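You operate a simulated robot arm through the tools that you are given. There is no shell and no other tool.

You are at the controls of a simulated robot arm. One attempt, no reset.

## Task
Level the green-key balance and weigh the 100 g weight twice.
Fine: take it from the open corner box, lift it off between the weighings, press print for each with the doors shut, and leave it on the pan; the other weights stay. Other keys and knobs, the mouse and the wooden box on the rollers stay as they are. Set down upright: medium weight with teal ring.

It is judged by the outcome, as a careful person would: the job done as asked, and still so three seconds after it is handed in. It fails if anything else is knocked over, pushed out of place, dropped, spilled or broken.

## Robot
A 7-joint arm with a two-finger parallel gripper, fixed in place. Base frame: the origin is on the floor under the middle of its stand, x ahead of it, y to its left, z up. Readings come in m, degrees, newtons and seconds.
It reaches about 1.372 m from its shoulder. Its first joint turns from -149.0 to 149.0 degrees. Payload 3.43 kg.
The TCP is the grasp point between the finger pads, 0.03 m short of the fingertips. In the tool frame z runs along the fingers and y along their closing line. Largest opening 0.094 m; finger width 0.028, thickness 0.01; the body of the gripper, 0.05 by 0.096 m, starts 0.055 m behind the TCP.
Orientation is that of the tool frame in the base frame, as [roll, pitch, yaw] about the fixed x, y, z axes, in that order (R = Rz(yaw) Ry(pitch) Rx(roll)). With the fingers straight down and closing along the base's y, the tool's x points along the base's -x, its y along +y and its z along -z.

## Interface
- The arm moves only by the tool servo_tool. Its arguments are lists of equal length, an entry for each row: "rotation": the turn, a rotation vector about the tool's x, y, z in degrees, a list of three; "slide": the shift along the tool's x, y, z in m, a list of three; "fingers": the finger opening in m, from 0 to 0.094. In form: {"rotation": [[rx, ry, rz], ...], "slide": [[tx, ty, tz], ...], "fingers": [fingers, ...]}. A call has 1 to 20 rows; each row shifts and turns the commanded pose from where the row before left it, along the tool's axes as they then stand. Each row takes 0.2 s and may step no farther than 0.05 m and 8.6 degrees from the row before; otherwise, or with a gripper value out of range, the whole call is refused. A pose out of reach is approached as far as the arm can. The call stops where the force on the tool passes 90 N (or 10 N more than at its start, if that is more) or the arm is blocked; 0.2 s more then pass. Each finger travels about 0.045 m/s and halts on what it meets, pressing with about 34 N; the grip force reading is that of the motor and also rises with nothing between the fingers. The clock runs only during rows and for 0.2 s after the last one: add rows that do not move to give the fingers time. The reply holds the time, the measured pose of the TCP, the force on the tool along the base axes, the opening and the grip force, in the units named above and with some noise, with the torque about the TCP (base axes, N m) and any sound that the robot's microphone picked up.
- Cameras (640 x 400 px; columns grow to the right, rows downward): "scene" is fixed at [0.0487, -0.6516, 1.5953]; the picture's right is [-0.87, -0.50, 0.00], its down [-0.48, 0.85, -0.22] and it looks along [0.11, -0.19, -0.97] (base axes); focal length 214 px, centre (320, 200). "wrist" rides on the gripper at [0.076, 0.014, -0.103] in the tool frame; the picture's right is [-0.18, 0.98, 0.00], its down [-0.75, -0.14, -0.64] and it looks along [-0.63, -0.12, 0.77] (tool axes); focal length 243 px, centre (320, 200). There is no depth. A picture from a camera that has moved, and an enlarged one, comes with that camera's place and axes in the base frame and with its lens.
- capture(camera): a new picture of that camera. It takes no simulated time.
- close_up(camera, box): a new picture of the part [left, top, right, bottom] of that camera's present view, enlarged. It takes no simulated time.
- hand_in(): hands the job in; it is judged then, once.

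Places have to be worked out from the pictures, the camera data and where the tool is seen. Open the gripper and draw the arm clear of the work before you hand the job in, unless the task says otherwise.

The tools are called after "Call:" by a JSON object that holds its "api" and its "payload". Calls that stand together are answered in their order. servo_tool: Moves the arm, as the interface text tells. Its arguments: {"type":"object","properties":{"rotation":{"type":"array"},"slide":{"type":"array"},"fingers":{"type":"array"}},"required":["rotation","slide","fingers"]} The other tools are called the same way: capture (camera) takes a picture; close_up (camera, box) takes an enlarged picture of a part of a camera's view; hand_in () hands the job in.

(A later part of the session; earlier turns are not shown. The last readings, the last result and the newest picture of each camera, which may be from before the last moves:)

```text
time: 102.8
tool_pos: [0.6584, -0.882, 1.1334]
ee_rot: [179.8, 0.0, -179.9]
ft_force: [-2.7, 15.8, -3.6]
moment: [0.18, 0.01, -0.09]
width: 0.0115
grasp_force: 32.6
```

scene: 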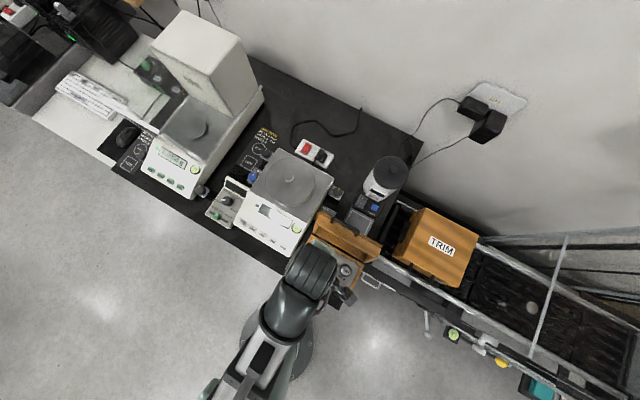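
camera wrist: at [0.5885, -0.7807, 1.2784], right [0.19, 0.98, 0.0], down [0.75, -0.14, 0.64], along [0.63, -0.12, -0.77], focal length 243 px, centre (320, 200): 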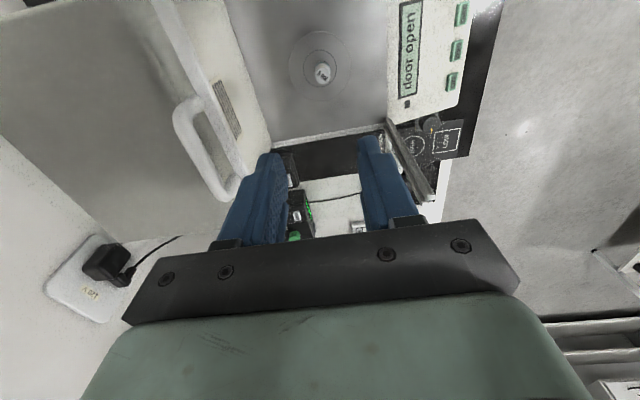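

Gripped. Pull the lid forward gently most of the way.

Call:
{"api": "servo_tool", "payload": {"rotation": [[0, 0, 0], [0, 0, 0], [0, 0, 0], [0, 0, 0], [0, 0, 0], [0, 0, 0], [0, 0, 0], [0, 0, 0], [0, 0, 0], [0, 0, 0], [0, 0, 0], [0, 0, 0], [0, 0, 0]], "slide": [[0, 0.007, 0], [0, 0.012, 0], [0, 0.015, 0], [0, 0.016, 0], [0, 0.016, 0], [0, 0.016, 0], [0, 0.016, 0], [0, 0.016, 0], [0, 0.016, 0], [0, 0.015, 0], [0, 0.012, 0], [0, 0.008, 0], [0, 0, 0]], "fingers": [0.005, 0.005, 0.005, 0.005, 0.005, 0.005, 0.005, 0.005, 0.005, 0.005, 0.005, 0.005, 0.005]}}

Call:
{"api": "capture", "payload": {"camera": "wrist"}}

```text
time: 105.6
tool_pos: [0.6578, -0.7191, 1.1331]
ee_rot: [180.0, -0.1, -180.0]
ft_force: [5.5, 0.7, 0.2]
moment: [-0.03, -0.07, -0.07]
width: 0.0115
grasp_force: 44.8
```

```text
taken
camera wrist: at [0.5824, -0.7054, 1.2345], right [0.18, 0.98, 0.0], down [0.75, -0.14, 0.64], along [0.63, -0.12, -0.77], focal length 243 px, centre (320, 200)
```

wrist: 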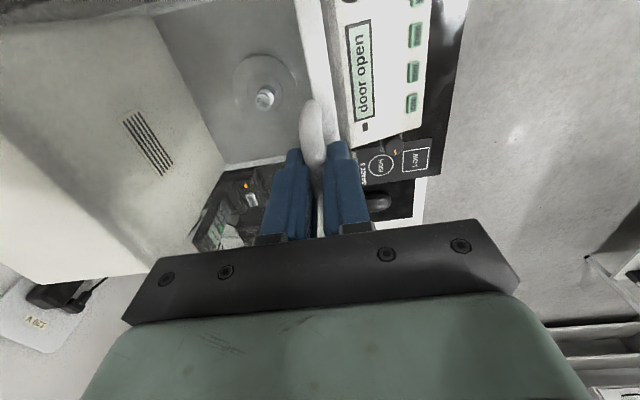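

Nearly shut (still "door open"). Creep forward the last ~15 mm to the stop.

Call:
{"api": "servo_tool", "payload": {"rotation": [[0, 0, 0], [0, 0, 0], [0, 0, 0], [0, 0, 0], [0, 0, 0]], "slide": [[0, 0.004, 0], [0, 0.004, 0], [0, 0.004, 0], [0, 0.003, 0], [0, 0, 0]], "fingers": [0.005, 0.005, 0.005, 0.005, 0.005]}}

Call:
{"api": "capture", "payload": {"camera": "wrist"}}

```text
time: 106.8
tool_pos: [0.6577, -0.705, 1.133]
ee_rot: [179.9, 0.0, 179.9]
ft_force: [7.0, -5.4, -2.8]
moment: [-0.07, 0.09, 0.01]
width: 0.0113
grasp_force: 45.3
```

```text
taken
camera wrist: at [0.5823, -0.6921, 1.2345], right [0.18, 0.98, 0.0], down [0.75, -0.14, 0.64], along [0.63, -0.12, -0.77], focal length 243 px, centre (320, 200)
```

wrist: 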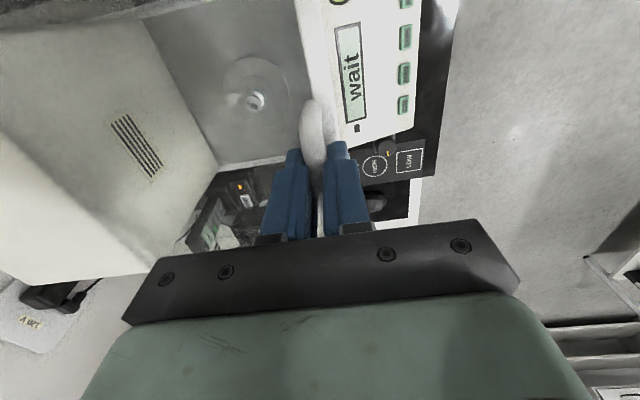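

Display went to "wait" — lid shut. Release the handle and lift off vertically.

Call:
{"api": "servo_tool", "payload": {"rotation": [[0, 0, 0], [0, 0, 0], [0, 0, 0], [0, 0, 0], [0, 0, 0], [0, 0, 0]], "slide": [[0, -0.0005, 0], [0, 0, 0], [0, 0, 0], [0, 0, -0.02], [0, 0, -0.03], [0, 0, 0]], "fingers": [0.02, 0.04, 0.045, 0.045, 0.045, 0.045]}}

Call:
{"api": "capture", "payload": {"camera": "wrist"}}

Call:
{"api": "close_up", "payload": {"camera": "wrist", "box": [200, 0, 440, 200]}}

```text
time: 108.2
tool_pos: [0.658, -0.7046, 1.1844]
ee_rot: [-180.0, 0.0, 180.0]
ft_force: [-0.2, 0.3, -0.2]
moment: [0.01, 0.0, 0.01]
width: 0.045
grasp_force: 0.0
```

```text
taken
camera wrist: at [0.5835, -0.6904, 1.2845], right [0.18, 0.98, 0.0], down [0.75, -0.14, 0.64], along [0.63, -0.12, -0.77], focal length 243 px, centre (320, 200)
```

wrist: 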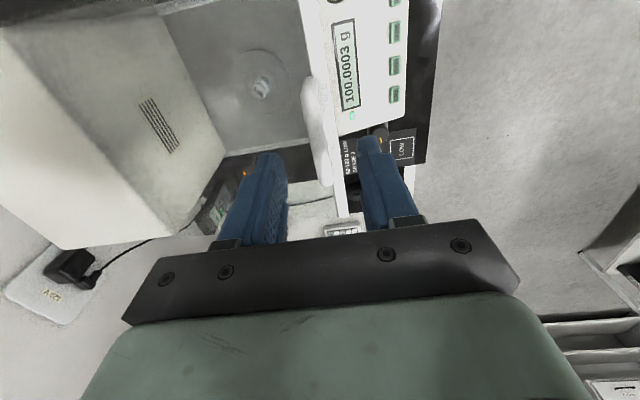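

```text
2.00 times, centred on (320, 100) of wrist
camera zoom: at [0.5835, -0.6904, 1.2845], right [0.18, 0.98, 0.0], down [0.75, -0.14, 0.64], along [0.63, -0.12, -0.77], focal length 485 px, centre (320, 400)
```

zoom: 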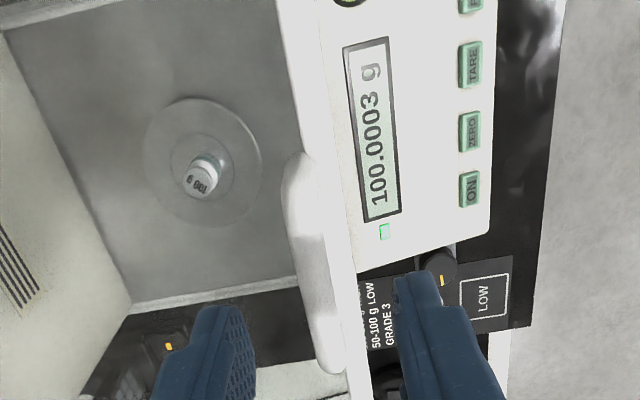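

The balance reads 100.0003 g, ready light on, doors shut. I triangulate PRINT at about (0.598, −0.588, 0.845). I'll move out in front of the glass, close the fingers, and come down above the key to check alignment.

Call:
{"api": "servo_tool", "payload": {"rotation": [[0, 0, 0], [0, 0, 0], [0, 0, 0], [0, 0, 0], [0, 0, 0], [0, 0, 0], [0, 0, 0], [0, 0, 0], [0, 0, 0], [0, 0, 0], [0, 0, 0], [0, 0, 0]], "slide": [[0.01, 0.022, 0], [0.01, 0.022, 0], [0.01, 0.022, 0], [0.006, 0.01, 0.03], [0.006, 0.01, 0.03], [0.006, 0.01, 0.03], [0.006, 0.01, 0.03], [0.006, 0.01, 0.03], [0, 0, 0.03], [0, 0, 0.03], [0, 0, 0.02], [0, 0, 0]], "fingers": [0.03, 0.0, 0.0, 0.0, 0.0, 0.0, 0.0, 0.0, 0.0, 0.0, 0.0, 0.0]}}

Call:
{"api": "capture", "payload": {"camera": "wrist"}}

Call:
{"api": "close_up", "payload": {"camera": "wrist", "box": [240, 60, 420, 240]}}

Call:
{"api": "close_up", "payload": {"camera": "scene", "box": [120, 110, 230, 210]}}

```text
time: 110.8
tool_pos: [0.5961, -0.5898, 0.9554]
ee_rot: [-180.0, 0.1, 180.0]
ft_force: [0.1, 0.2, 0.3]
moment: [0.03, -0.01, 0.0]
width: 0.0
grasp_force: 32.9
```

```text
taken
camera wrist: at [0.5211, -0.5764, 1.056], right [0.18, 0.98, 0.0], down [0.75, -0.14, 0.64], along [0.63, -0.12, -0.77], focal length 243 px, centre (320, 200)
```

wrist: 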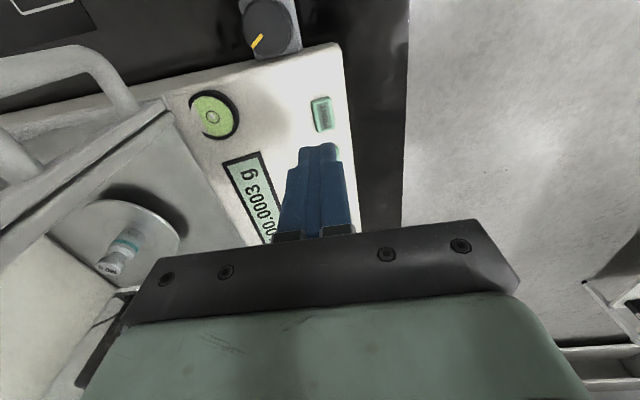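

```text
2.22 times, centred on (330, 150) of wrist
camera zoom: at [0.5211, -0.5764, 1.056], right [0.18, 0.98, 0.0], down [0.75, -0.14, 0.64], along [0.63, -0.12, -0.77], focal length 539 px, centre (298, 311)
```

zoom: 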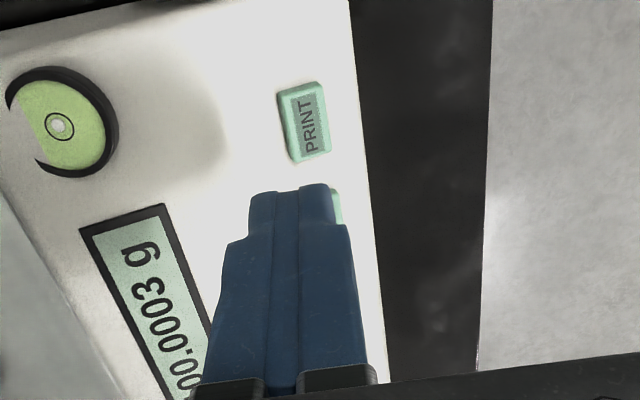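

```text
4.00 times, centred on (175, 160) of scene
camera zoom: at [0.0487, -0.6516, 1.5953], right [-0.87, -0.5, 0.0], down [-0.48, 0.85, -0.22], along [0.11, -0.19, -0.97], focal length 858 px, centre (900, 360)
```

zoom: 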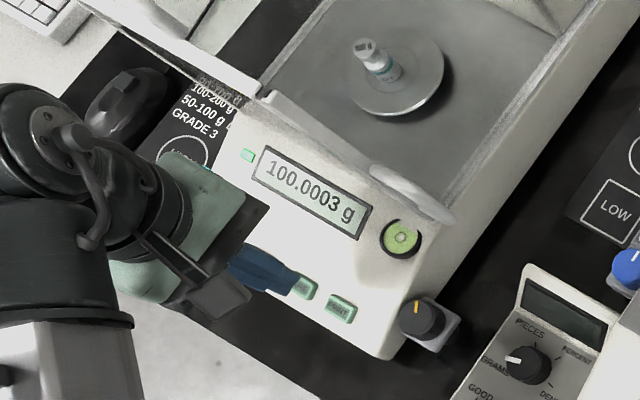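

Key is ~3 mm toward +y and 2 mm toward +x of the tip. Correct and descend to just above the key.

Call:
{"api": "servo_tool", "payload": {"rotation": [[0, 0, 0], [0, 0, 0], [0, 0, 0], [0, 0, 0], [0, 0, 0]], "slide": [[-0.002, 0.0028, 0.01], [0, 0, 0.025], [0, 0, 0.02], [0, 0, 0.013], [0, 0, 0]], "fingers": [0.0, 0.0, 0.0, 0.0, 0.0]}}

Call:
{"api": "close_up", "payload": {"camera": "wrist", "box": [240, 80, 420, 240]}}

Call:
{"api": "close_up", "payload": {"camera": "scene", "box": [160, 140, 210, 200]}}

```text
time: 112.0
tool_pos: [0.5981, -0.5853, 0.8862]
ee_rot: [180.0, 0.1, -179.9]
ft_force: [-0.2, 0.4, -0.1]
moment: [-0.02, 0.0, -0.02]
width: 0.0
grasp_force: 33.0
```

```text
2.50 times, centred on (330, 160) of wrist
camera zoom: at [0.5239, -0.5726, 0.9876], right [0.18, 0.98, 0.0], down [0.75, -0.14, 0.64], along [0.63, -0.12, -0.77], focal length 606 px, centre (295, 300)
```

zoom: 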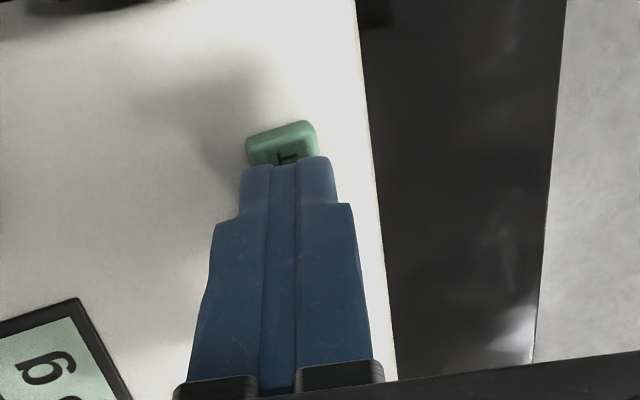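

```text
6.67 times, centred on (185, 170) of scene
camera zoom: at [0.0487, -0.6516, 1.5953], right [-0.87, -0.5, 0.0], down [-0.48, 0.85, -0.22], along [0.11, -0.19, -0.97], focal length 1430 px, centre (1220, 400)
```

zoom: 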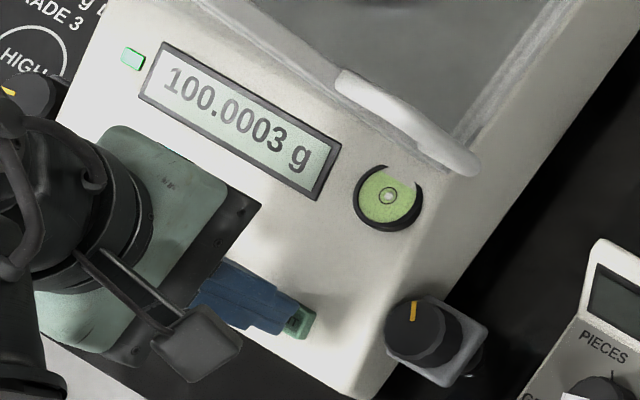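

The fingertips are right over PRINT. Lower gently in 2 mm steps.

Call:
{"api": "servo_tool", "payload": {"rotation": [[0, 0, 0], [0, 0, 0], [0, 0, 0], [0, 0, 0], [0, 0, 0]], "slide": [[0, 0, 0.002], [0, 0, 0.002], [0, 0, 0.002], [0, 0, 0.002], [0, 0, 0]], "fingers": [0.0, 0.0, 0.0, 0.0, 0.0]}}

```text
time: 113.2
tool_pos: [0.5994, -0.5866, 0.879]
ee_rot: [-179.9, 0.1, -179.9]
ft_force: [2.3, -2.4, 24.3]
moment: [-0.31, -0.08, 0.02]
width: 0.0
grasp_force: 33.1
heard: click
```

Heard a click — PRINT pressed once. Lift off and check the display.

Call:
{"api": "servo_tool", "payload": {"rotation": [[0, 0, 0], [0, 0, 0], [0, 0, 0], [0, 0, 0]], "slide": [[0, 0, -0.01], [0, 0, -0.02], [0, 0, -0.03], [0, 0, 0]], "fingers": [0.0, 0.0, 0.0, 0.0]}}

Call:
{"api": "close_up", "payload": {"camera": "scene", "box": [140, 100, 230, 200]}}

Call:
{"api": "capture", "payload": {"camera": "wrist"}}

```text
time: 114.2
tool_pos: [0.5984, -0.5865, 0.9372]
ee_rot: [180.0, -0.1, -180.0]
ft_force: [-0.3, 0.5, 0.8]
moment: [-0.02, 0.0, 0.03]
width: 0.0003
grasp_force: 33.0
```

```text
4.00 times, centred on (185, 150) of scene
camera zoom: at [0.0487, -0.6516, 1.5953], right [-0.87, -0.5, 0.0], down [-0.48, 0.85, -0.22], along [0.11, -0.19, -0.97], focal length 858 px, centre (860, 400)
```

zoom: 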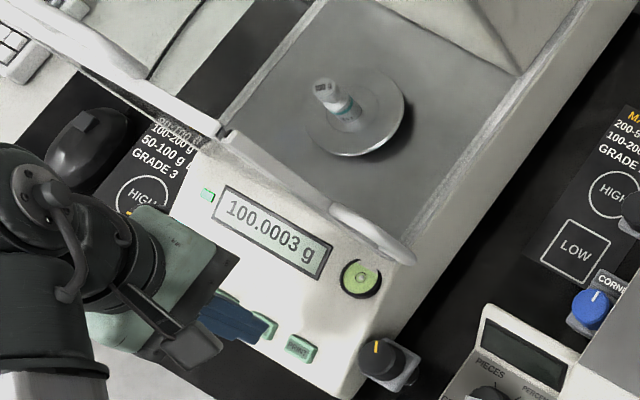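

```text
taken
camera wrist: at [0.5242, -0.5725, 1.0387], right [0.18, 0.98, 0.0], down [0.75, -0.14, 0.64], along [0.63, -0.12, -0.77], focal length 243 px, centre (320, 200)
```

wrist: 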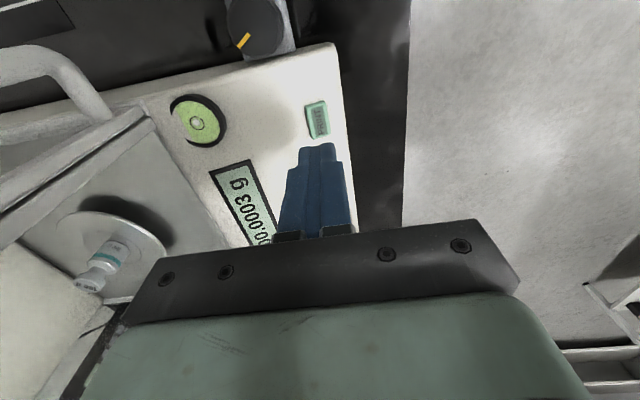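

Reading is unchanged at 100.0003 g and the key clicked, so the first print is done. Now back up and over to the lid handle (0.658, −0.705).

Call:
{"api": "servo_tool", "payload": {"rotation": [[0, 0, 0], [0, 0, 0], [0, 0, 0], [0, 0, 0], [0, 0, 0], [0, 0, 0], [0, 0, 0], [0, 0, 0], [0, 0, 0], [0, 0, 0], [0, 0, 0], [0, 0, 0]], "slide": [[0, 0, -0.03], [0, 0, -0.03], [0, 0, -0.03], [-0.006, -0.01, -0.0315], [-0.006, -0.01, -0.0315], [-0.006, -0.01, -0.0315], [-0.006, -0.01, -0.0315], [-0.006, -0.01, -0.0315], [-0.01, -0.0225, 0], [-0.01, -0.0225, 0], [-0.0095, -0.023, 0], [0, 0, 0]], "fingers": [0.0, 0.0, 0.0, 0.0, 0.0, 0.045, 0.045, 0.045, 0.045, 0.045, 0.045, 0.045]}}

Call:
{"api": "close_up", "payload": {"camera": "wrist", "box": [220, 60, 420, 240]}}

```text
time: 116.8
tool_pos: [0.6586, -0.7039, 1.1867]
ee_rot: [180.0, 0.0, -179.9]
ft_force: [-0.2, -0.6, -0.5]
moment: [0.05, 0.0, 0.02]
width: 0.0452
grasp_force: 0.1
```

```text
2.22 times, centred on (320, 150) of wrist
camera zoom: at [0.5837, -0.6912, 1.2872], right [0.18, 0.98, 0.0], down [0.75, -0.14, 0.64], along [0.63, -0.12, -0.77], focal length 539 px, centre (320, 311)
```

zoom: 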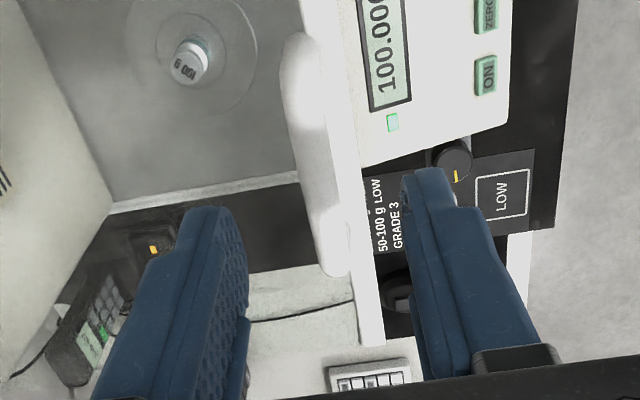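

Handle between the fingers again. Descend 53 mm and grip.

Call:
{"api": "servo_tool", "payload": {"rotation": [[0, 0, 0], [0, 0, 0], [0, 0, 0], [0, 0, 0], [0, 0, 0], [0, 0, 0], [0, 0, 0], [0, 0, 0], [0, 0, 0]], "slide": [[0, -0.0015, 0.015], [0, 0, 0.015], [0, 0, 0.012], [0, 0, 0.011], [0, 0, 0], [0, 0, 0], [0, 0, 0], [0, 0, 0], [0, 0, 0]], "fingers": [0.045, 0.045, 0.045, 0.045, 0.045, 0.005, 0.005, 0.005, 0.005]}}

Call:
{"api": "servo_tool", "payload": {"rotation": [[0, 0, 0], [0, 0, 0], [0, 0, 0], [0, 0, 0], [0, 0, 0], [0, 0, 0], [0, 0, 0], [0, 0, 0], [0, 0, 0], [0, 0, 0], [0, 0, 0], [0, 0, 0], [0, 0, 0], [0, 0, 0]], "slide": [[0, -0.006, 0], [0, -0.01, 0], [0, -0.014, 0], [0, -0.016, 0], [0, -0.016, 0], [0, -0.016, 0], [0, -0.016, 0], [0, -0.016, 0], [0, -0.016, 0], [0, -0.016, 0], [0, -0.014, 0], [0, -0.012, 0], [0, -0.008, 0], [0, 0, 0]], "fingers": [0.005, 0.005, 0.005, 0.005, 0.005, 0.005, 0.005, 0.005, 0.005, 0.005, 0.005, 0.005, 0.005, 0.005]}}

Call:
{"api": "capture", "payload": {"camera": "wrist"}}

```text
time: 118.8
tool_pos: [0.6587, -0.7074, 1.1322]
ee_rot: [180.0, 0.0, 179.9]
ft_force: [0.5, 0.0, 0.7]
moment: [-0.02, -0.07, -0.01]
width: 0.0116
grasp_force: 45.0
```

```text
time: 121.8
tool_pos: [0.6578, -0.8816, 1.1328]
ee_rot: [-180.0, -0.1, 180.0]
ft_force: [-1.4, -0.4, 15.1]
moment: [-0.01, -0.04, -0.07]
width: 0.0113
grasp_force: 44.9
```

```text
taken
camera wrist: at [0.5832, -0.8683, 1.2334], right [0.18, 0.98, 0.0], down [0.75, -0.14, 0.64], along [0.63, -0.12, -0.77], focal length 243 px, centre (320, 200)
```

wrist: 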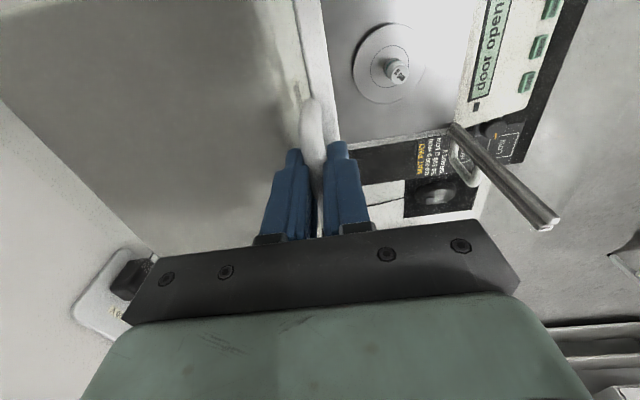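

Lid open. Release, lift, and go back above the weight with the tool turned 45° as before.

Call:
{"api": "servo_tool", "payload": {"rotation": [[0, 0, 0], [0, 0, 0], [0, 0, 0], [0, 0, 0], [0, 0, 0], [0, 0, 0], [0, 0, 0], [0, 0, 0], [0, 0, 0], [0, 0, -7.5], [0, 0, -7.5], [0, 0, -7.5], [0, 0, -7.5], [0, 0, -7.5], [0, 0, -7.5], [0, 0, 0]], "slide": [[0, 0, 0], [0, 0, 0], [0, 0, 0], [0, 0, -0.02], [0, 0, -0.03], [-0.002, 0.025, 0], [-0.002, 0.03, 0], [-0.0016, 0.025, 0], [0, 0.0072, 0], [0, 0, 0], [0, 0, 0], [0, 0, 0], [0, 0, 0], [0, 0, 0], [0, 0, 0], [0, 0, 0]], "fingers": [0.02, 0.04, 0.045, 0.045, 0.045, 0.045, 0.045, 0.045, 0.045, 0.045, 0.045, 0.045, 0.045, 0.045, 0.045, 0.045]}}

Call:
{"api": "capture", "payload": {"camera": "wrist"}}

Call:
{"api": "close_up", "payload": {"camera": "wrist", "box": [230, 10, 410, 190]}}

```text
time: 125.2
tool_pos: [0.6645, -0.7946, 1.1823]
ee_rot: [-179.9, 0.1, -135.0]
ft_force: [0.7, 0.7, -0.1]
moment: [-0.01, 0.0, -0.05]
width: 0.045
grasp_force: 0.1
```

```text
taken
camera wrist: at [0.602, -0.839, 1.2831], right [-0.57, 0.82, 0.0], down [0.63, 0.43, 0.64], along [0.53, 0.36, -0.77], focal length 243 px, centre (320, 200)
```

wrist: 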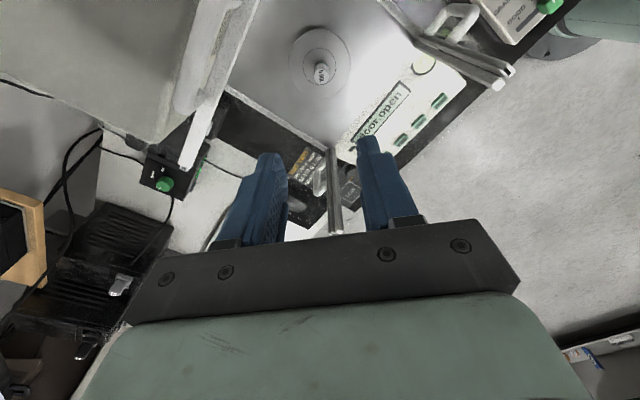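

```text
2.22 times, centred on (320, 100) of wrist
camera zoom: at [0.602, -0.839, 1.2831], right [-0.57, 0.82, 0.0], down [0.63, 0.43, 0.64], along [0.53, 0.36, -0.77], focal length 539 px, centre (320, 422)
```

zoom: 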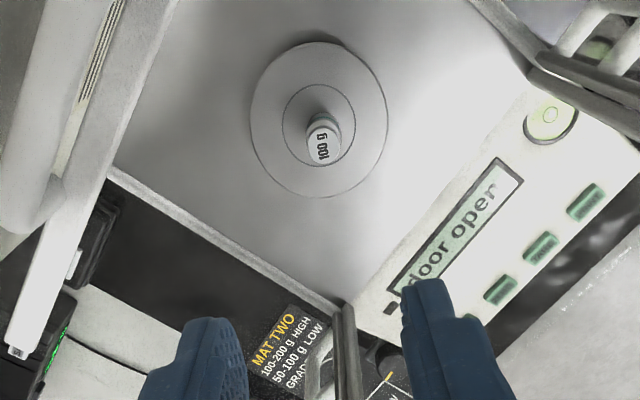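

The weight is right under the tool axis (within ~2 mm). Descend to just above grip height.

Call:
{"api": "servo_tool", "payload": {"rotation": [[0, 0, 0], [0, 0, 0], [0, 0, 0], [0, 0, 0], [0, 0, 0], [0, 0, 0], [0, 0, 0], [0, 0, 0], [0, 0, 0], [0, 0, 0], [0, 0, 0]], "slide": [[0.001, 0.0015, 0.015], [0, 0, 0.025], [0, 0, 0.025], [0, 0, 0.025], [0, 0, 0.025], [0, 0, 0.025], [0, 0, 0.02], [0, 0, 0.015], [0, 0, 0.01], [0, 0, 0.008], [0, 0, 0]], "fingers": [0.045, 0.045, 0.045, 0.045, 0.045, 0.045, 0.045, 0.045, 0.045, 0.045, 0.045]}}

Call:
{"api": "close_up", "payload": {"camera": "wrist", "box": [230, 50, 410, 240]}}

```text
time: 127.6
tool_pos: [0.6629, -0.7956, 0.9895]
ee_rot: [179.9, 0.0, -135.0]
ft_force: [-0.6, -0.4, 0.2]
moment: [0.0, 0.02, -0.02]
width: 0.0449
grasp_force: 0.0
```

```text
2.11 times, centred on (320, 145) of wrist
camera zoom: at [0.5998, -0.8391, 1.0899], right [-0.57, 0.82, 0.0], down [0.63, 0.43, 0.64], along [0.53, 0.36, -0.77], focal length 511 px, centre (320, 316)
```

zoom: 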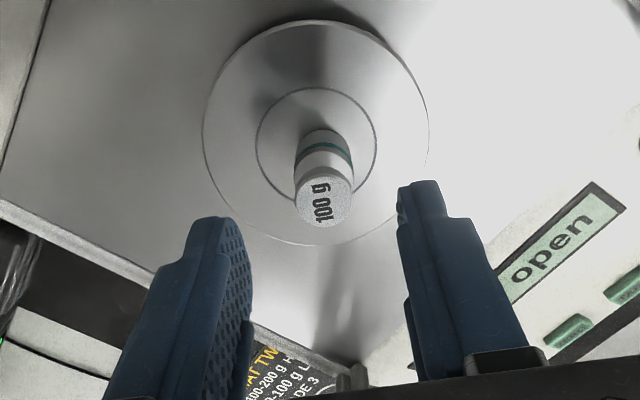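

Well aligned. Descend the last 34 mm and grip.

Call:
{"api": "servo_tool", "payload": {"rotation": [[0, 0, 0], [0, 0, 0], [0, 0, 0], [0, 0, 0], [0, 0, 0], [0, 0, 0], [0, 0, 0], [0, 0, 0], [0, 0, 0]], "slide": [[0, 0.0007, 0.012], [0, 0, 0.01], [0, 0, 0.007], [0, 0, 0.005], [0, 0, 0], [0, 0, 0], [0, 0, 0], [0, 0, 0], [0, 0, 0]], "fingers": [0.045, 0.045, 0.045, 0.045, 0.045, 0.03, 0.012, 0.012, 0.012]}}

Call:
{"api": "close_up", "payload": {"camera": "wrist", "box": [230, 50, 410, 240]}}

```text
time: 129.6
tool_pos: [0.6612, -0.7939, 0.9541]
ee_rot: [-180.0, 0.0, -135.0]
ft_force: [0.8, 0.5, 0.3]
moment: [-0.03, 0.0, -0.03]
width: 0.0186
grasp_force: 34.0
```

```text
2.11 times, centred on (320, 145) of wrist
camera zoom: at [0.5993, -0.8376, 1.0557], right [-0.57, 0.82, 0.0], down [0.63, 0.43, 0.64], along [0.53, 0.36, -0.77], focal length 511 px, centre (320, 316)
```

zoom: 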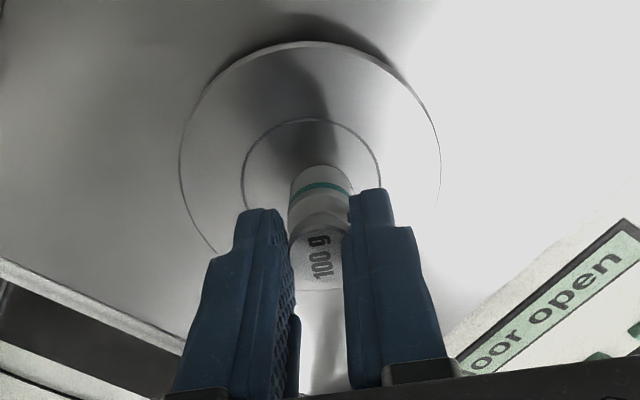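

Gripped. Lift it clear off the pan by 10 cm and hold it there a couple of seconds.

Call:
{"api": "servo_tool", "payload": {"rotation": [[0, 0, 0], [0, 0, 0], [0, 0, 0], [0, 0, 0], [0, 0, 0], [0, 0, 0], [0, 0, 0], [0, 0, 0], [0, 0, 0], [0, 0, 0], [0, 0, 0], [0, 0, 0], [0, 0, 0], [0, 0, 0], [0, 0, 0], [0, 0, 0], [0, 0, 0], [0, 0, 0]], "slide": [[0, 0, -0.005], [0, 0, -0.01], [0, 0, -0.015], [0, 0, -0.02], [0, 0, -0.02], [0, 0, -0.02], [0, 0, -0.01], [0, 0, 0], [0, 0, 0], [0, 0, 0], [0, 0, 0], [0, 0, 0], [0, 0, 0], [0, 0, 0], [0, 0, 0], [0, 0, 0], [0, 0, 0], [0, 0, 0]], "fingers": [0.012, 0.012, 0.012, 0.012, 0.012, 0.012, 0.012, 0.012, 0.012, 0.012, 0.012, 0.012, 0.012, 0.012, 0.012, 0.012, 0.012, 0.012]}}

Call:
{"api": "capture", "payload": {"camera": "wrist"}}

Call:
{"api": "close_up", "payload": {"camera": "scene", "box": [100, 60, 240, 190]}}

```text
time: 133.4
tool_pos: [0.6612, -0.795, 1.0553]
ee_rot: [-180.0, 0.0, -134.9]
ft_force: [-0.3, 0.3, -0.6]
moment: [-0.01, 0.03, 0.0]
width: 0.0189
grasp_force: 34.8
```

```text
taken
camera wrist: at [0.5998, -0.8383, 1.156], right [-0.57, 0.82, 0.0], down [0.63, 0.43, 0.64], along [0.53, 0.36, -0.77], focal length 243 px, centre (320, 200)
```

wrist: 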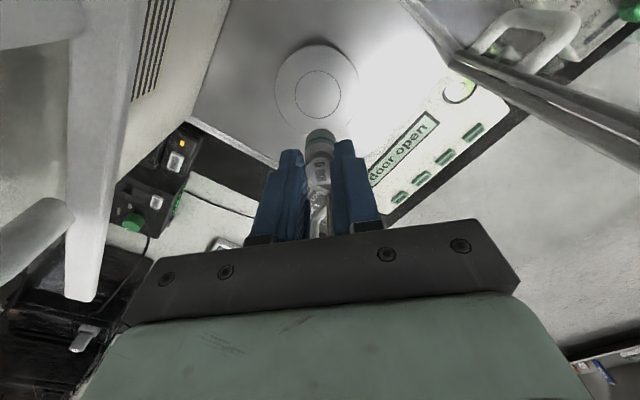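

```text
3.08 times, centred on (170, 125) of scene
camera zoom: at [0.0487, -0.6516, 1.5953], right [-0.87, -0.5, 0.0], down [-0.48, 0.85, -0.22], along [0.11, -0.19, -0.97], focal length 660 px, centre (782, 431)
```

zoom: 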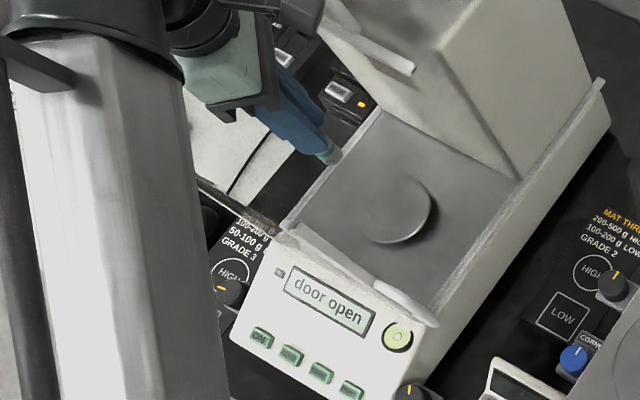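

The weight is fully off the pan. Lower it back the same way, slowing near the pan.

Call:
{"api": "servo_tool", "payload": {"rotation": [[0, 0, 0], [0, 0, 0], [0, 0, 0], [0, 0, 0], [0, 0, 0], [0, 0, 0], [0, 0, 0], [0, 0, 0], [0, 0, 0]], "slide": [[0, 0, 0.015], [0, 0, 0.02], [0, 0, 0.02], [0, 0, 0.018], [0, 0, 0.012], [0, 0, 0.008], [0, 0, 0.004], [0, 0, 0.002], [0, 0, 0]], "fingers": [0.012, 0.012, 0.012, 0.012, 0.012, 0.012, 0.012, 0.012, 0.012]}}

```text
time: 135.4
tool_pos: [0.662, -0.7931, 0.9546]
ee_rot: [-180.0, 0.0, -135.0]
ft_force: [-0.2, -1.0, -1.1]
moment: [-0.03, -0.02, 0.01]
width: 0.0185
grasp_force: 33.5
```

Just about at the pan; nudge down in half-millimetre steps until it takes load.

Call:
{"api": "servo_tool", "payload": {"rotation": [[0, 0, 0], [0, 0, 0], [0, 0, 0]], "slide": [[0, 0, 0.0006], [0, 0, 0.0006], [0, 0, 0]], "fingers": [0.012, 0.012, 0.012]}}

```text
time: 136.2
tool_pos: [0.6618, -0.7931, 0.9554]
ee_rot: [180.0, 0.0, -135.0]
ft_force: [0.4, -0.1, -0.6]
moment: [-0.01, -0.04, 0.0]
width: 0.0187
grasp_force: 34.3
```

Call:
{"api": "servo_tool", "payload": {"rotation": [[0, 0, 0], [0, 0, 0], [0, 0, 0]], "slide": [[0, 0, 0.0007], [0, 0, 0.0007], [0, 0, 0]], "fingers": [0.012, 0.012, 0.012]}}

Call:
{"api": "close_up", "payload": {"camera": "wrist", "box": [230, 50, 410, 240]}}

```text
time: 137.0
tool_pos: [0.6609, -0.7946, 0.954]
ee_rot: [-180.0, 0.0, -135.1]
ft_force: [0.7, 0.2, 4.1]
moment: [-0.01, -0.09, 0.03]
width: 0.0186
grasp_force: 33.7
```

```text
2.11 times, centred on (320, 145) of wrist
camera zoom: at [0.599, -0.8377, 1.0557], right [-0.57, 0.82, 0.0], down [0.63, 0.43, 0.64], along [0.53, 0.36, -0.77], focal length 511 px, centre (320, 316)
```

zoom: 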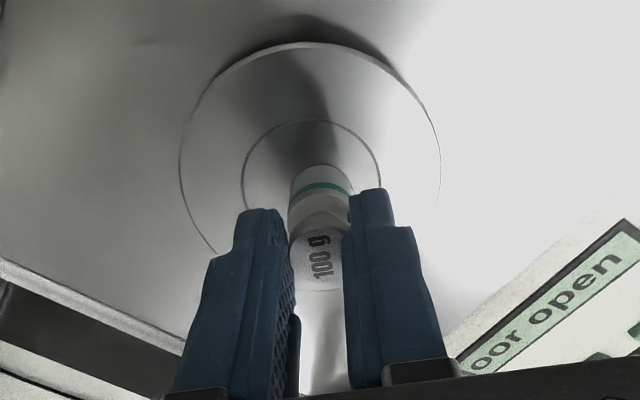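

Touching with ~4 N: the weight is seated. Open the fingers gently.

Call:
{"api": "servo_tool", "payload": {"rotation": [[0, 0, 0], [0, 0, 0], [0, 0, 0], [0, 0, 0], [0, 0, 0], [0, 0, 0]], "slide": [[0, 0, 0], [0, 0, 0], [0, 0, 0], [0, 0, 0], [0, 0, 0], [0, 0, 0]], "fingers": [0.018, 0.02, 0.026, 0.034, 0.042, 0.045]}}

Call:
{"api": "close_up", "payload": {"camera": "wrist", "box": [230, 50, 410, 240]}}

```text
time: 138.4
tool_pos: [0.6613, -0.7934, 0.9547]
ee_rot: [179.9, 0.1, -134.9]
ft_force: [0.0, -0.1, 0.3]
moment: [0.0, -0.01, -0.02]
width: 0.045
grasp_force: 0.0
```

```text
2.11 times, centred on (320, 145) of wrist
camera zoom: at [0.599, -0.8377, 1.0553], right [-0.57, 0.82, 0.0], down [0.63, 0.43, 0.64], along [0.53, 0.36, -0.77], focal length 511 px, centre (320, 316)
```

zoom: 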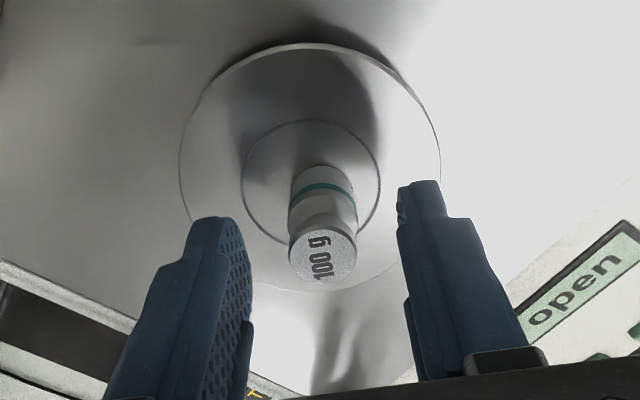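

Upright on the pan, fingers clear. Lift straight out, turn back to yaw 180.

Call:
{"api": "servo_tool", "payload": {"rotation": [[0, 0, 0], [0, 0, 0], [0, 0, 0], [0, 0, 0], [0, 0, 0], [0, 0, 0], [0, 0, 0], [0, 0, 0], [0, 0, 0], [0, 0, 7.5], [0, 0, 7.5], [0, 0, 7.5], [0, 0, 7.5], [0, 0, 7.5], [0, 0, 7.5], [0, 0, 0]], "slide": [[0, 0, -0.008], [0, 0, -0.015], [0, 0, -0.025], [0, 0, -0.03], [0, 0, -0.03], [0, 0, -0.03], [0, 0, -0.03], [0, 0, -0.03], [0, 0, -0.026], [0, 0, 0], [0, 0, 0], [0, 0, 0], [0, 0, 0], [0, 0, 0], [0, 0, 0], [0, 0, 0]], "fingers": [0.045, 0.045, 0.045, 0.045, 0.045, 0.045, 0.045, 0.045, 0.045, 0.045, 0.045, 0.045, 0.045, 0.045, 0.045, 0.045]}}

Call:
{"api": "servo_tool", "payload": {"rotation": [[0, 0, 0], [0, 0, 0], [0, 0, 0], [0, 0, 0], [0, 0, 0]], "slide": [[0.002, -0.025, 0], [0.002, -0.03, 0], [0, -0.023, 0], [0, -0.01, 0], [0, 0, 0]], "fingers": [0.045, 0.045, 0.045, 0.045, 0.045]}}

Call:
{"api": "close_up", "payload": {"camera": "wrist", "box": [220, 60, 420, 240]}}

```text
time: 141.8
tool_pos: [0.6609, -0.7935, 1.1764]
ee_rot: [-180.0, 0.0, 179.9]
ft_force: [-0.1, -0.2, -0.3]
moment: [0.01, 0.0, 0.03]
width: 0.045
grasp_force: 0.1
```

```text
time: 143.0
tool_pos: [0.659, -0.8813, 1.1768]
ee_rot: [180.0, 0.0, -179.9]
ft_force: [0.5, 0.7, 0.3]
moment: [0.02, -0.02, -0.04]
width: 0.045
grasp_force: 0.1
```

```text
2.22 times, centred on (320, 150) of wrist
camera zoom: at [0.5832, -0.8681, 1.2791], right [0.18, 0.98, 0.0], down [0.75, -0.14, 0.64], along [0.63, -0.12, -0.77], focal length 539 px, centre (320, 311)
```

zoom: 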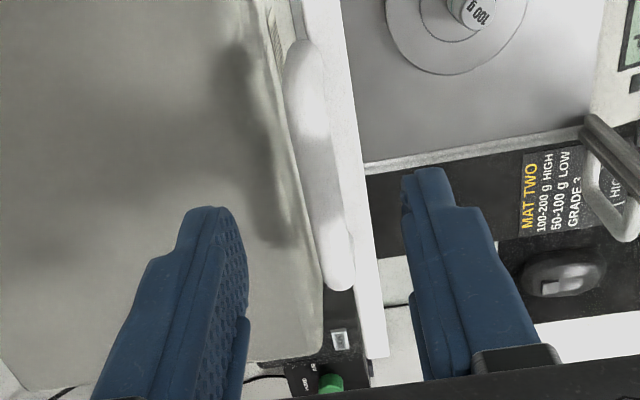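

Handle is between the fingers. Descend, grip, and pull the lid forward.

Call:
{"api": "servo_tool", "payload": {"rotation": [[0, 0, 0], [0, 0, 0], [0, 0, 0], [0, 0, 0], [0, 0, 0], [0, 0, 0], [0, 0, 0], [0, 0, 0], [0, 0, 0]], "slide": [[0, -0.001, 0.015], [0, 0, 0.015], [0, 0, 0.008], [0, 0, 0.005], [0, 0, 0], [0, 0, 0], [0, 0, 0], [0, 0, 0], [0, 0, 0]], "fingers": [0.045, 0.045, 0.045, 0.045, 0.045, 0.005, 0.005, 0.005, 0.005]}}

Call:
{"api": "servo_tool", "payload": {"rotation": [[0, 0, 0], [0, 0, 0], [0, 0, 0], [0, 0, 0], [0, 0, 0], [0, 0, 0], [0, 0, 0], [0, 0, 0], [0, 0, 0], [0, 0, 0], [0, 0, 0], [0, 0, 0], [0, 0, 0]], "slide": [[0, 0.006, 0], [0, 0.012, 0], [0, 0.015, 0], [0, 0.016, 0], [0, 0.016, 0], [0, 0.016, 0], [0, 0.016, 0], [0, 0.016, 0], [0, 0.016, 0], [0, 0.015, 0], [0, 0.012, 0], [0, 0.007, 0], [0, 0, 0]], "fingers": [0.005, 0.005, 0.005, 0.005, 0.005, 0.005, 0.005, 0.005, 0.005, 0.005, 0.005, 0.005, 0.005]}}

Call:
{"api": "capture", "payload": {"camera": "wrist"}}

```text
time: 145.0
tool_pos: [0.6595, -0.8821, 1.1337]
ee_rot: [179.9, 0.1, -179.8]
ft_force: [-1.4, 4.0, -2.4]
moment: [0.06, 0.0, -0.08]
width: 0.0113
grasp_force: 44.9
```

```text
time: 147.8
tool_pos: [0.6575, -0.7189, 1.1332]
ee_rot: [180.0, 0.0, -179.9]
ft_force: [10.8, 0.1, -12.0]
moment: [0.03, -0.07, -0.12]
width: 0.0115
grasp_force: 44.1
```

```text
taken
camera wrist: at [0.584, -0.7054, 1.2347], right [0.18, 0.98, 0.0], down [0.75, -0.14, 0.64], along [0.63, -0.12, -0.77], focal length 243 px, centre (320, 200)
```

wrist: 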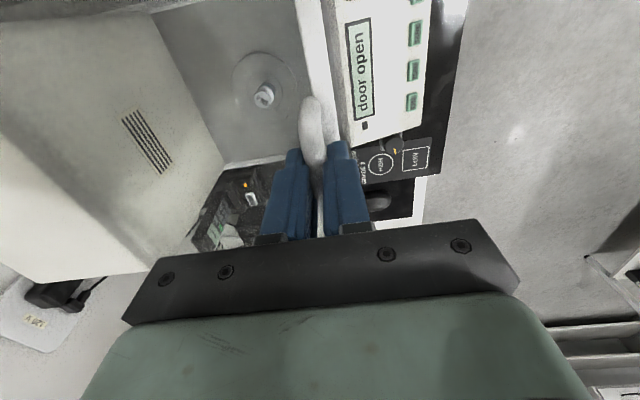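

Almost shut. Creep the last ~14 mm to the stop.

Call:
{"api": "servo_tool", "payload": {"rotation": [[0, 0, 0], [0, 0, 0], [0, 0, 0], [0, 0, 0], [0, 0, 0]], "slide": [[0, 0.004, 0], [0, 0.004, 0], [0, 0.004, 0], [0, 0.003, 0], [0, 0, 0]], "fingers": [0.005, 0.005, 0.005, 0.005, 0.005]}}

Call:
{"api": "capture", "payload": {"camera": "wrist"}}

```text
time: 149.0
tool_pos: [0.6584, -0.7062, 1.1331]
ee_rot: [-179.9, 0.0, -179.9]
ft_force: [14.9, -3.1, -17.3]
moment: [0.02, -0.29, -0.04]
width: 0.0115
grasp_force: 45.1
```

```text
taken
camera wrist: at [0.584, -0.6924, 1.2348], right [0.18, 0.98, 0.0], down [0.75, -0.14, 0.64], along [0.63, -0.12, -0.77], focal length 243 px, centre (320, 200)
```

wrist: 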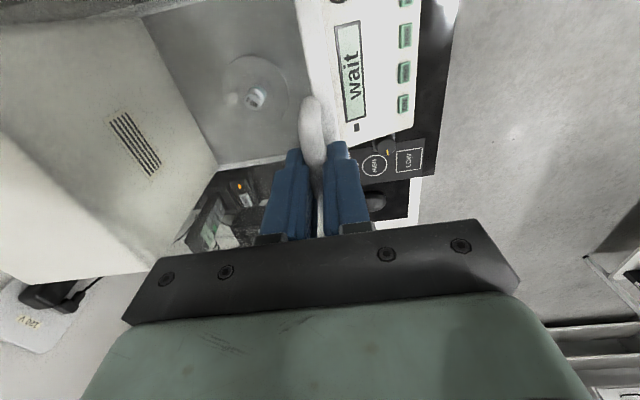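

"wait" shows — lid is shut. Release, lift, and move out in front above PRINT as before.

Call:
{"api": "servo_tool", "payload": {"rotation": [[0, 0, 0], [0, 0, 0], [0, 0, 0], [0, 0, 0], [0, 0, 0], [0, 0, 0]], "slide": [[0, -0.0005, 0], [0, 0, 0], [0, 0, 0], [0, 0, -0.02], [0, 0, -0.031], [0, 0, 0]], "fingers": [0.02, 0.04, 0.045, 0.045, 0.045, 0.045]}}

Call:
{"api": "servo_tool", "payload": {"rotation": [[0, 0, 0], [0, 0, 0], [0, 0, 0], [0, 0, 0], [0, 0, 0], [0, 0, 0], [0, 0, 0], [0, 0, 0], [0, 0, 0], [0, 0, 0], [0, 0, 0], [0, 0, 0]], "slide": [[0.01, 0.0225, 0], [0.01, 0.0225, 0], [0.0095, 0.0225, 0], [0.006, 0.01, 0.03], [0.006, 0.01, 0.03], [0.006, 0.01, 0.03], [0.006, 0.01, 0.03], [0.006, 0.01, 0.03], [0, 0, 0.03], [0, 0, 0.03], [0, 0, 0.02], [0, 0, 0]], "fingers": [0.03, 0.0, 0.0, 0.0, 0.0, 0.0, 0.0, 0.0, 0.0, 0.0, 0.0, 0.0]}}

Call:
{"api": "close_up", "payload": {"camera": "wrist", "box": [240, 60, 420, 240]}}

Call:
{"api": "close_up", "payload": {"camera": "scene", "box": [140, 100, 230, 200]}}

```text
time: 150.4
tool_pos: [0.6583, -0.705, 1.1848]
ee_rot: [-179.9, 0.0, -180.0]
ft_force: [-0.4, -0.2, -0.2]
moment: [-0.01, -0.02, 0.01]
width: 0.0451
grasp_force: 0.0
```

```text
time: 153.0
tool_pos: [0.5976, -0.5873, 0.9557]
ee_rot: [179.9, 0.0, 179.9]
ft_force: [-0.3, 0.7, -0.3]
moment: [-0.03, 0.03, -0.03]
width: 0.0002
grasp_force: 33.4
```

```text
2.22 times, centred on (330, 150) of wrist
camera zoom: at [0.5225, -0.5741, 1.0574], right [0.18, 0.98, 0.0], down [0.75, -0.14, 0.64], along [0.63, -0.12, -0.77], focal length 539 px, centre (298, 311)
```

zoom: 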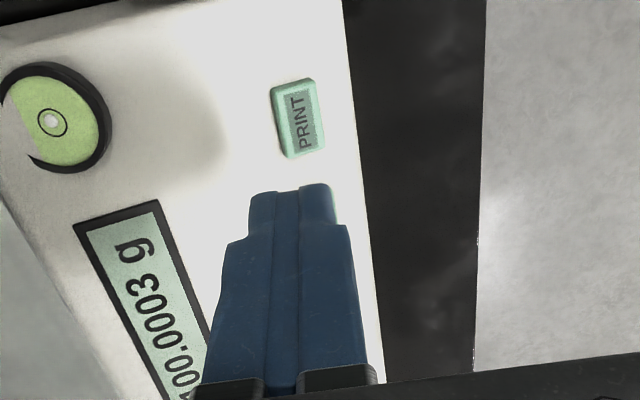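

```text
4.00 times, centred on (185, 150) of scene
camera zoom: at [0.0487, -0.6516, 1.5953], right [-0.87, -0.5, 0.0], down [-0.48, 0.85, -0.22], along [0.11, -0.19, -0.97], focal length 858 px, centre (860, 400)
```

zoom: 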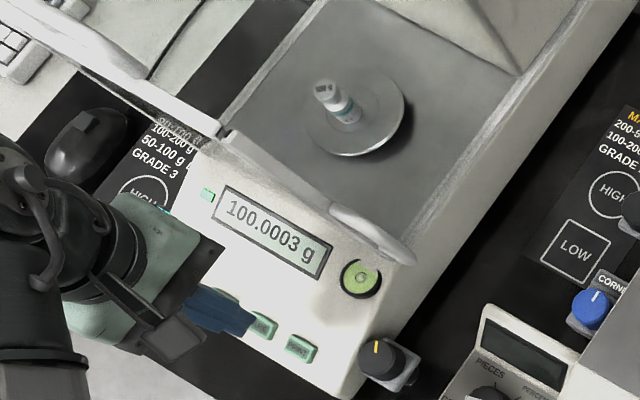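

Stable at 100.0003 g, ready light on, PRINT aligned under the tip. Descend and press in small steps.

Call:
{"api": "servo_tool", "payload": {"rotation": [[0, 0, 0], [0, 0, 0], [0, 0, 0], [0, 0, 0], [0, 0, 0], [0, 0, 0]], "slide": [[-0.0005, 0.0008, 0.01], [0, 0, 0.025], [0, 0, 0.02], [0, 0, 0.01], [0, 0, 0.004], [0, 0, 0]], "fingers": [0.0, 0.0, 0.0, 0.0, 0.0, 0.0]}}

Call:
{"api": "servo_tool", "payload": {"rotation": [[0, 0, 0], [0, 0, 0], [0, 0, 0], [0, 0, 0], [0, 0, 0]], "slide": [[0, 0, 0.002], [0, 0, 0.002], [0, 0, 0.002], [0, 0, 0.002], [0, 0, 0]], "fingers": [0.0, 0.0, 0.0, 0.0, 0.0]}}

```text
time: 154.4
tool_pos: [0.5973, -0.5861, 0.8864]
ee_rot: [180.0, 0.0, 180.0]
ft_force: [0.3, -0.3, 0.8]
moment: [0.04, 0.01, -0.02]
width: 0.0002
grasp_force: 32.8
```

```text
time: 155.6
tool_pos: [0.5977, -0.5872, 0.8801]
ee_rot: [-180.0, 0.1, -180.0]
ft_force: [1.6, 1.4, 26.4]
moment: [-0.2, -0.02, 0.0]
width: 0.0
grasp_force: 32.6
heard: click
```

Click heard — second print. Lift off and retract clear of the balance, then inspect everything.

Call:
{"api": "servo_tool", "payload": {"rotation": [[0, 0, 0], [0, 0, 0], [0, 0, 0], [0, 0, 0], [0, 0, 0], [0, 0, 0], [0, 0, 0], [0, 0, 0], [0, 0, 0], [0, 0, 0], [0, 0, 0]], "slide": [[0, 0, -0.01], [0, 0, -0.02], [0, 0, -0.03], [0, 0, -0.03], [0, 0, -0.03], [0, 0.03, -0.02], [0, 0.03, 0], [0, 0.03, 0], [0, 0.03, 0], [0, 0.03, 0], [0, 0, 0]], "fingers": [0.0, 0.0, 0.0, 0.0, 0.0, 0.03, 0.05, 0.05, 0.05, 0.05, 0.05]}}

Call:
{"api": "capture", "payload": {"camera": "scene"}}

Call:
{"api": "close_up", "payload": {"camera": "scene", "box": [120, 80, 240, 200]}}

Call:
{"api": "close_up", "payload": {"camera": "scene", "box": [280, 130, 500, 310]}}

```text
time: 158.0
tool_pos: [0.5976, -0.4368, 1.0182]
ee_rot: [-180.0, 0.0, -180.0]
ft_force: [0.8, -0.5, -0.6]
moment: [0.03, 0.01, -0.03]
width: 0.0499
grasp_force: 0.1
```

```text
taken
```

scene: 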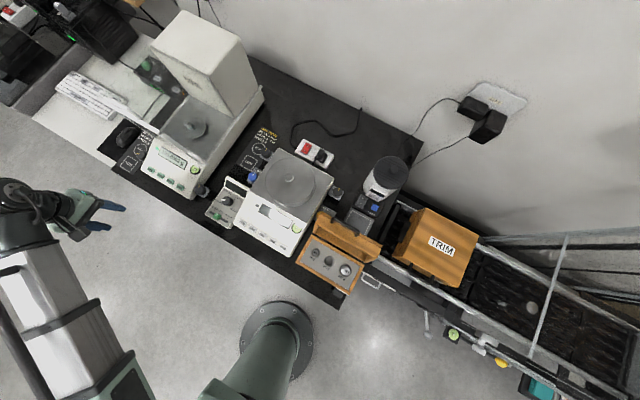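

```text
3.33 times, centred on (180, 140) of scene
camera zoom: at [0.0487, -0.6516, 1.5953], right [-0.87, -0.5, 0.0], down [-0.48, 0.85, -0.22], along [0.11, -0.19, -0.97], focal length 715 px, centre (787, 400)
```

zoom: 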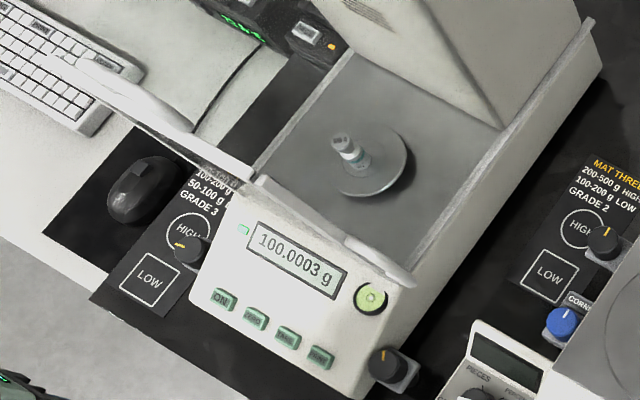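

```text
2.22 times, centred on (390, 220) of scene
camera zoom: at [0.0487, -0.6516, 1.5953], right [-0.87, -0.5, 0.0], down [-0.48, 0.85, -0.22], along [0.11, -0.19, -0.97], focal length 477 px, centre (164, 156)
```

zoom: 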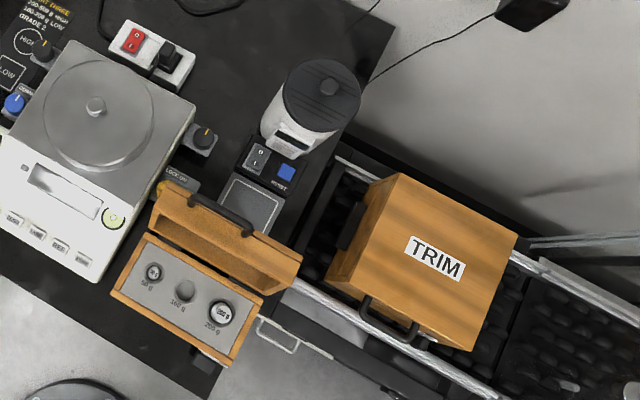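

Everything looks in place: the 100 g on the pan, other weights in their box, mouse and TRIM box undisturbed. A last close check of the display, bubble and knobs.

Call:
{"api": "close_up", "payload": {"camera": "scene", "box": [187, 157, 209, 171]}}

Call:
{"api": "close_up", "payload": {"camera": "scene", "box": [145, 140, 215, 205]}}

Call:
{"api": "close_up", "payload": {"camera": "scene", "box": [175, 100, 215, 140]}}

Call:
{"api": "close_up", "payload": {"camera": "scene", "box": [200, 130, 350, 260]}}

```text
16.00 times, centred on (198, 164) of scene
camera zoom: at [0.0487, -0.6516, 1.5953], right [-0.87, -0.5, 0.0], down [-0.48, 0.85, -0.22], along [0.11, -0.19, -0.97], focal length 3432 px, centre (2272, 776)
```

zoom: 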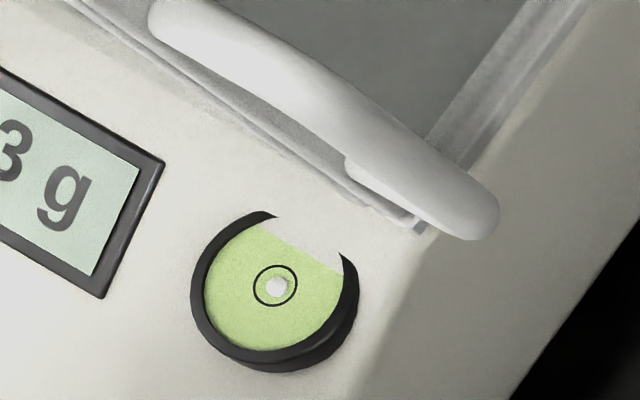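

```text
6.15 times, centred on (180, 172) of scene
camera zoom: at [0.0487, -0.6516, 1.5953], right [-0.87, -0.5, 0.0], down [-0.48, 0.85, -0.22], along [0.11, -0.19, -0.97], focal length 1320 px, centre (1182, 369)
```

zoom: 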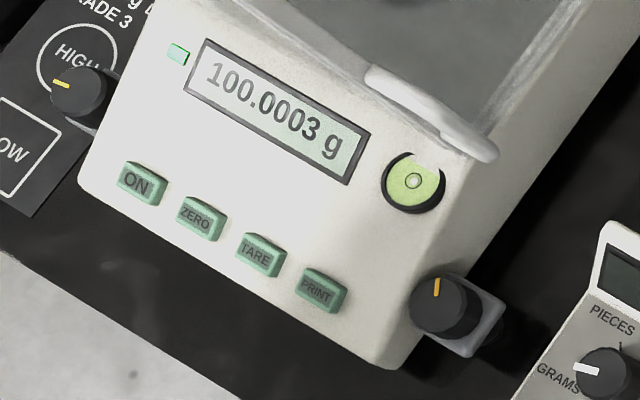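

```text
10.00 times, centred on (195, 120) of scene
camera zoom: at [0.0487, -0.6516, 1.5953], right [-0.87, -0.5, 0.0], down [-0.48, 0.85, -0.22], along [0.11, -0.19, -0.97], focal length 2145 px, centre (1570, 1000)
```

zoom: 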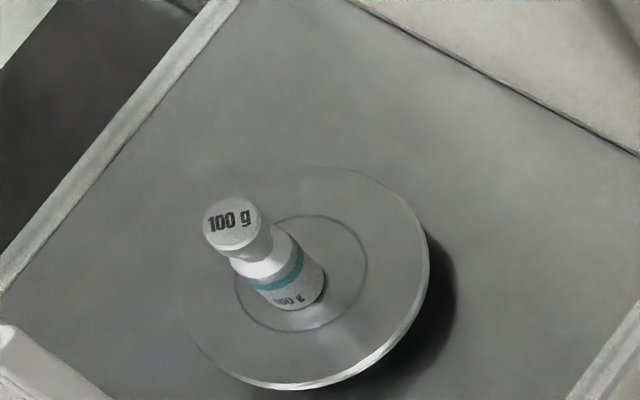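

```text
3.08 times, centred on (275, 195) of scene
camera zoom: at [0.0487, -0.6516, 1.5953], right [-0.87, -0.5, 0.0], down [-0.48, 0.85, -0.22], along [0.11, -0.19, -0.97], focal length 660 px, centre (458, 215)
```

zoom: 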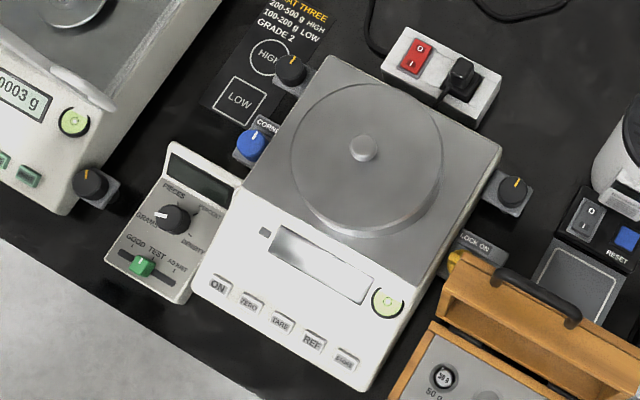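

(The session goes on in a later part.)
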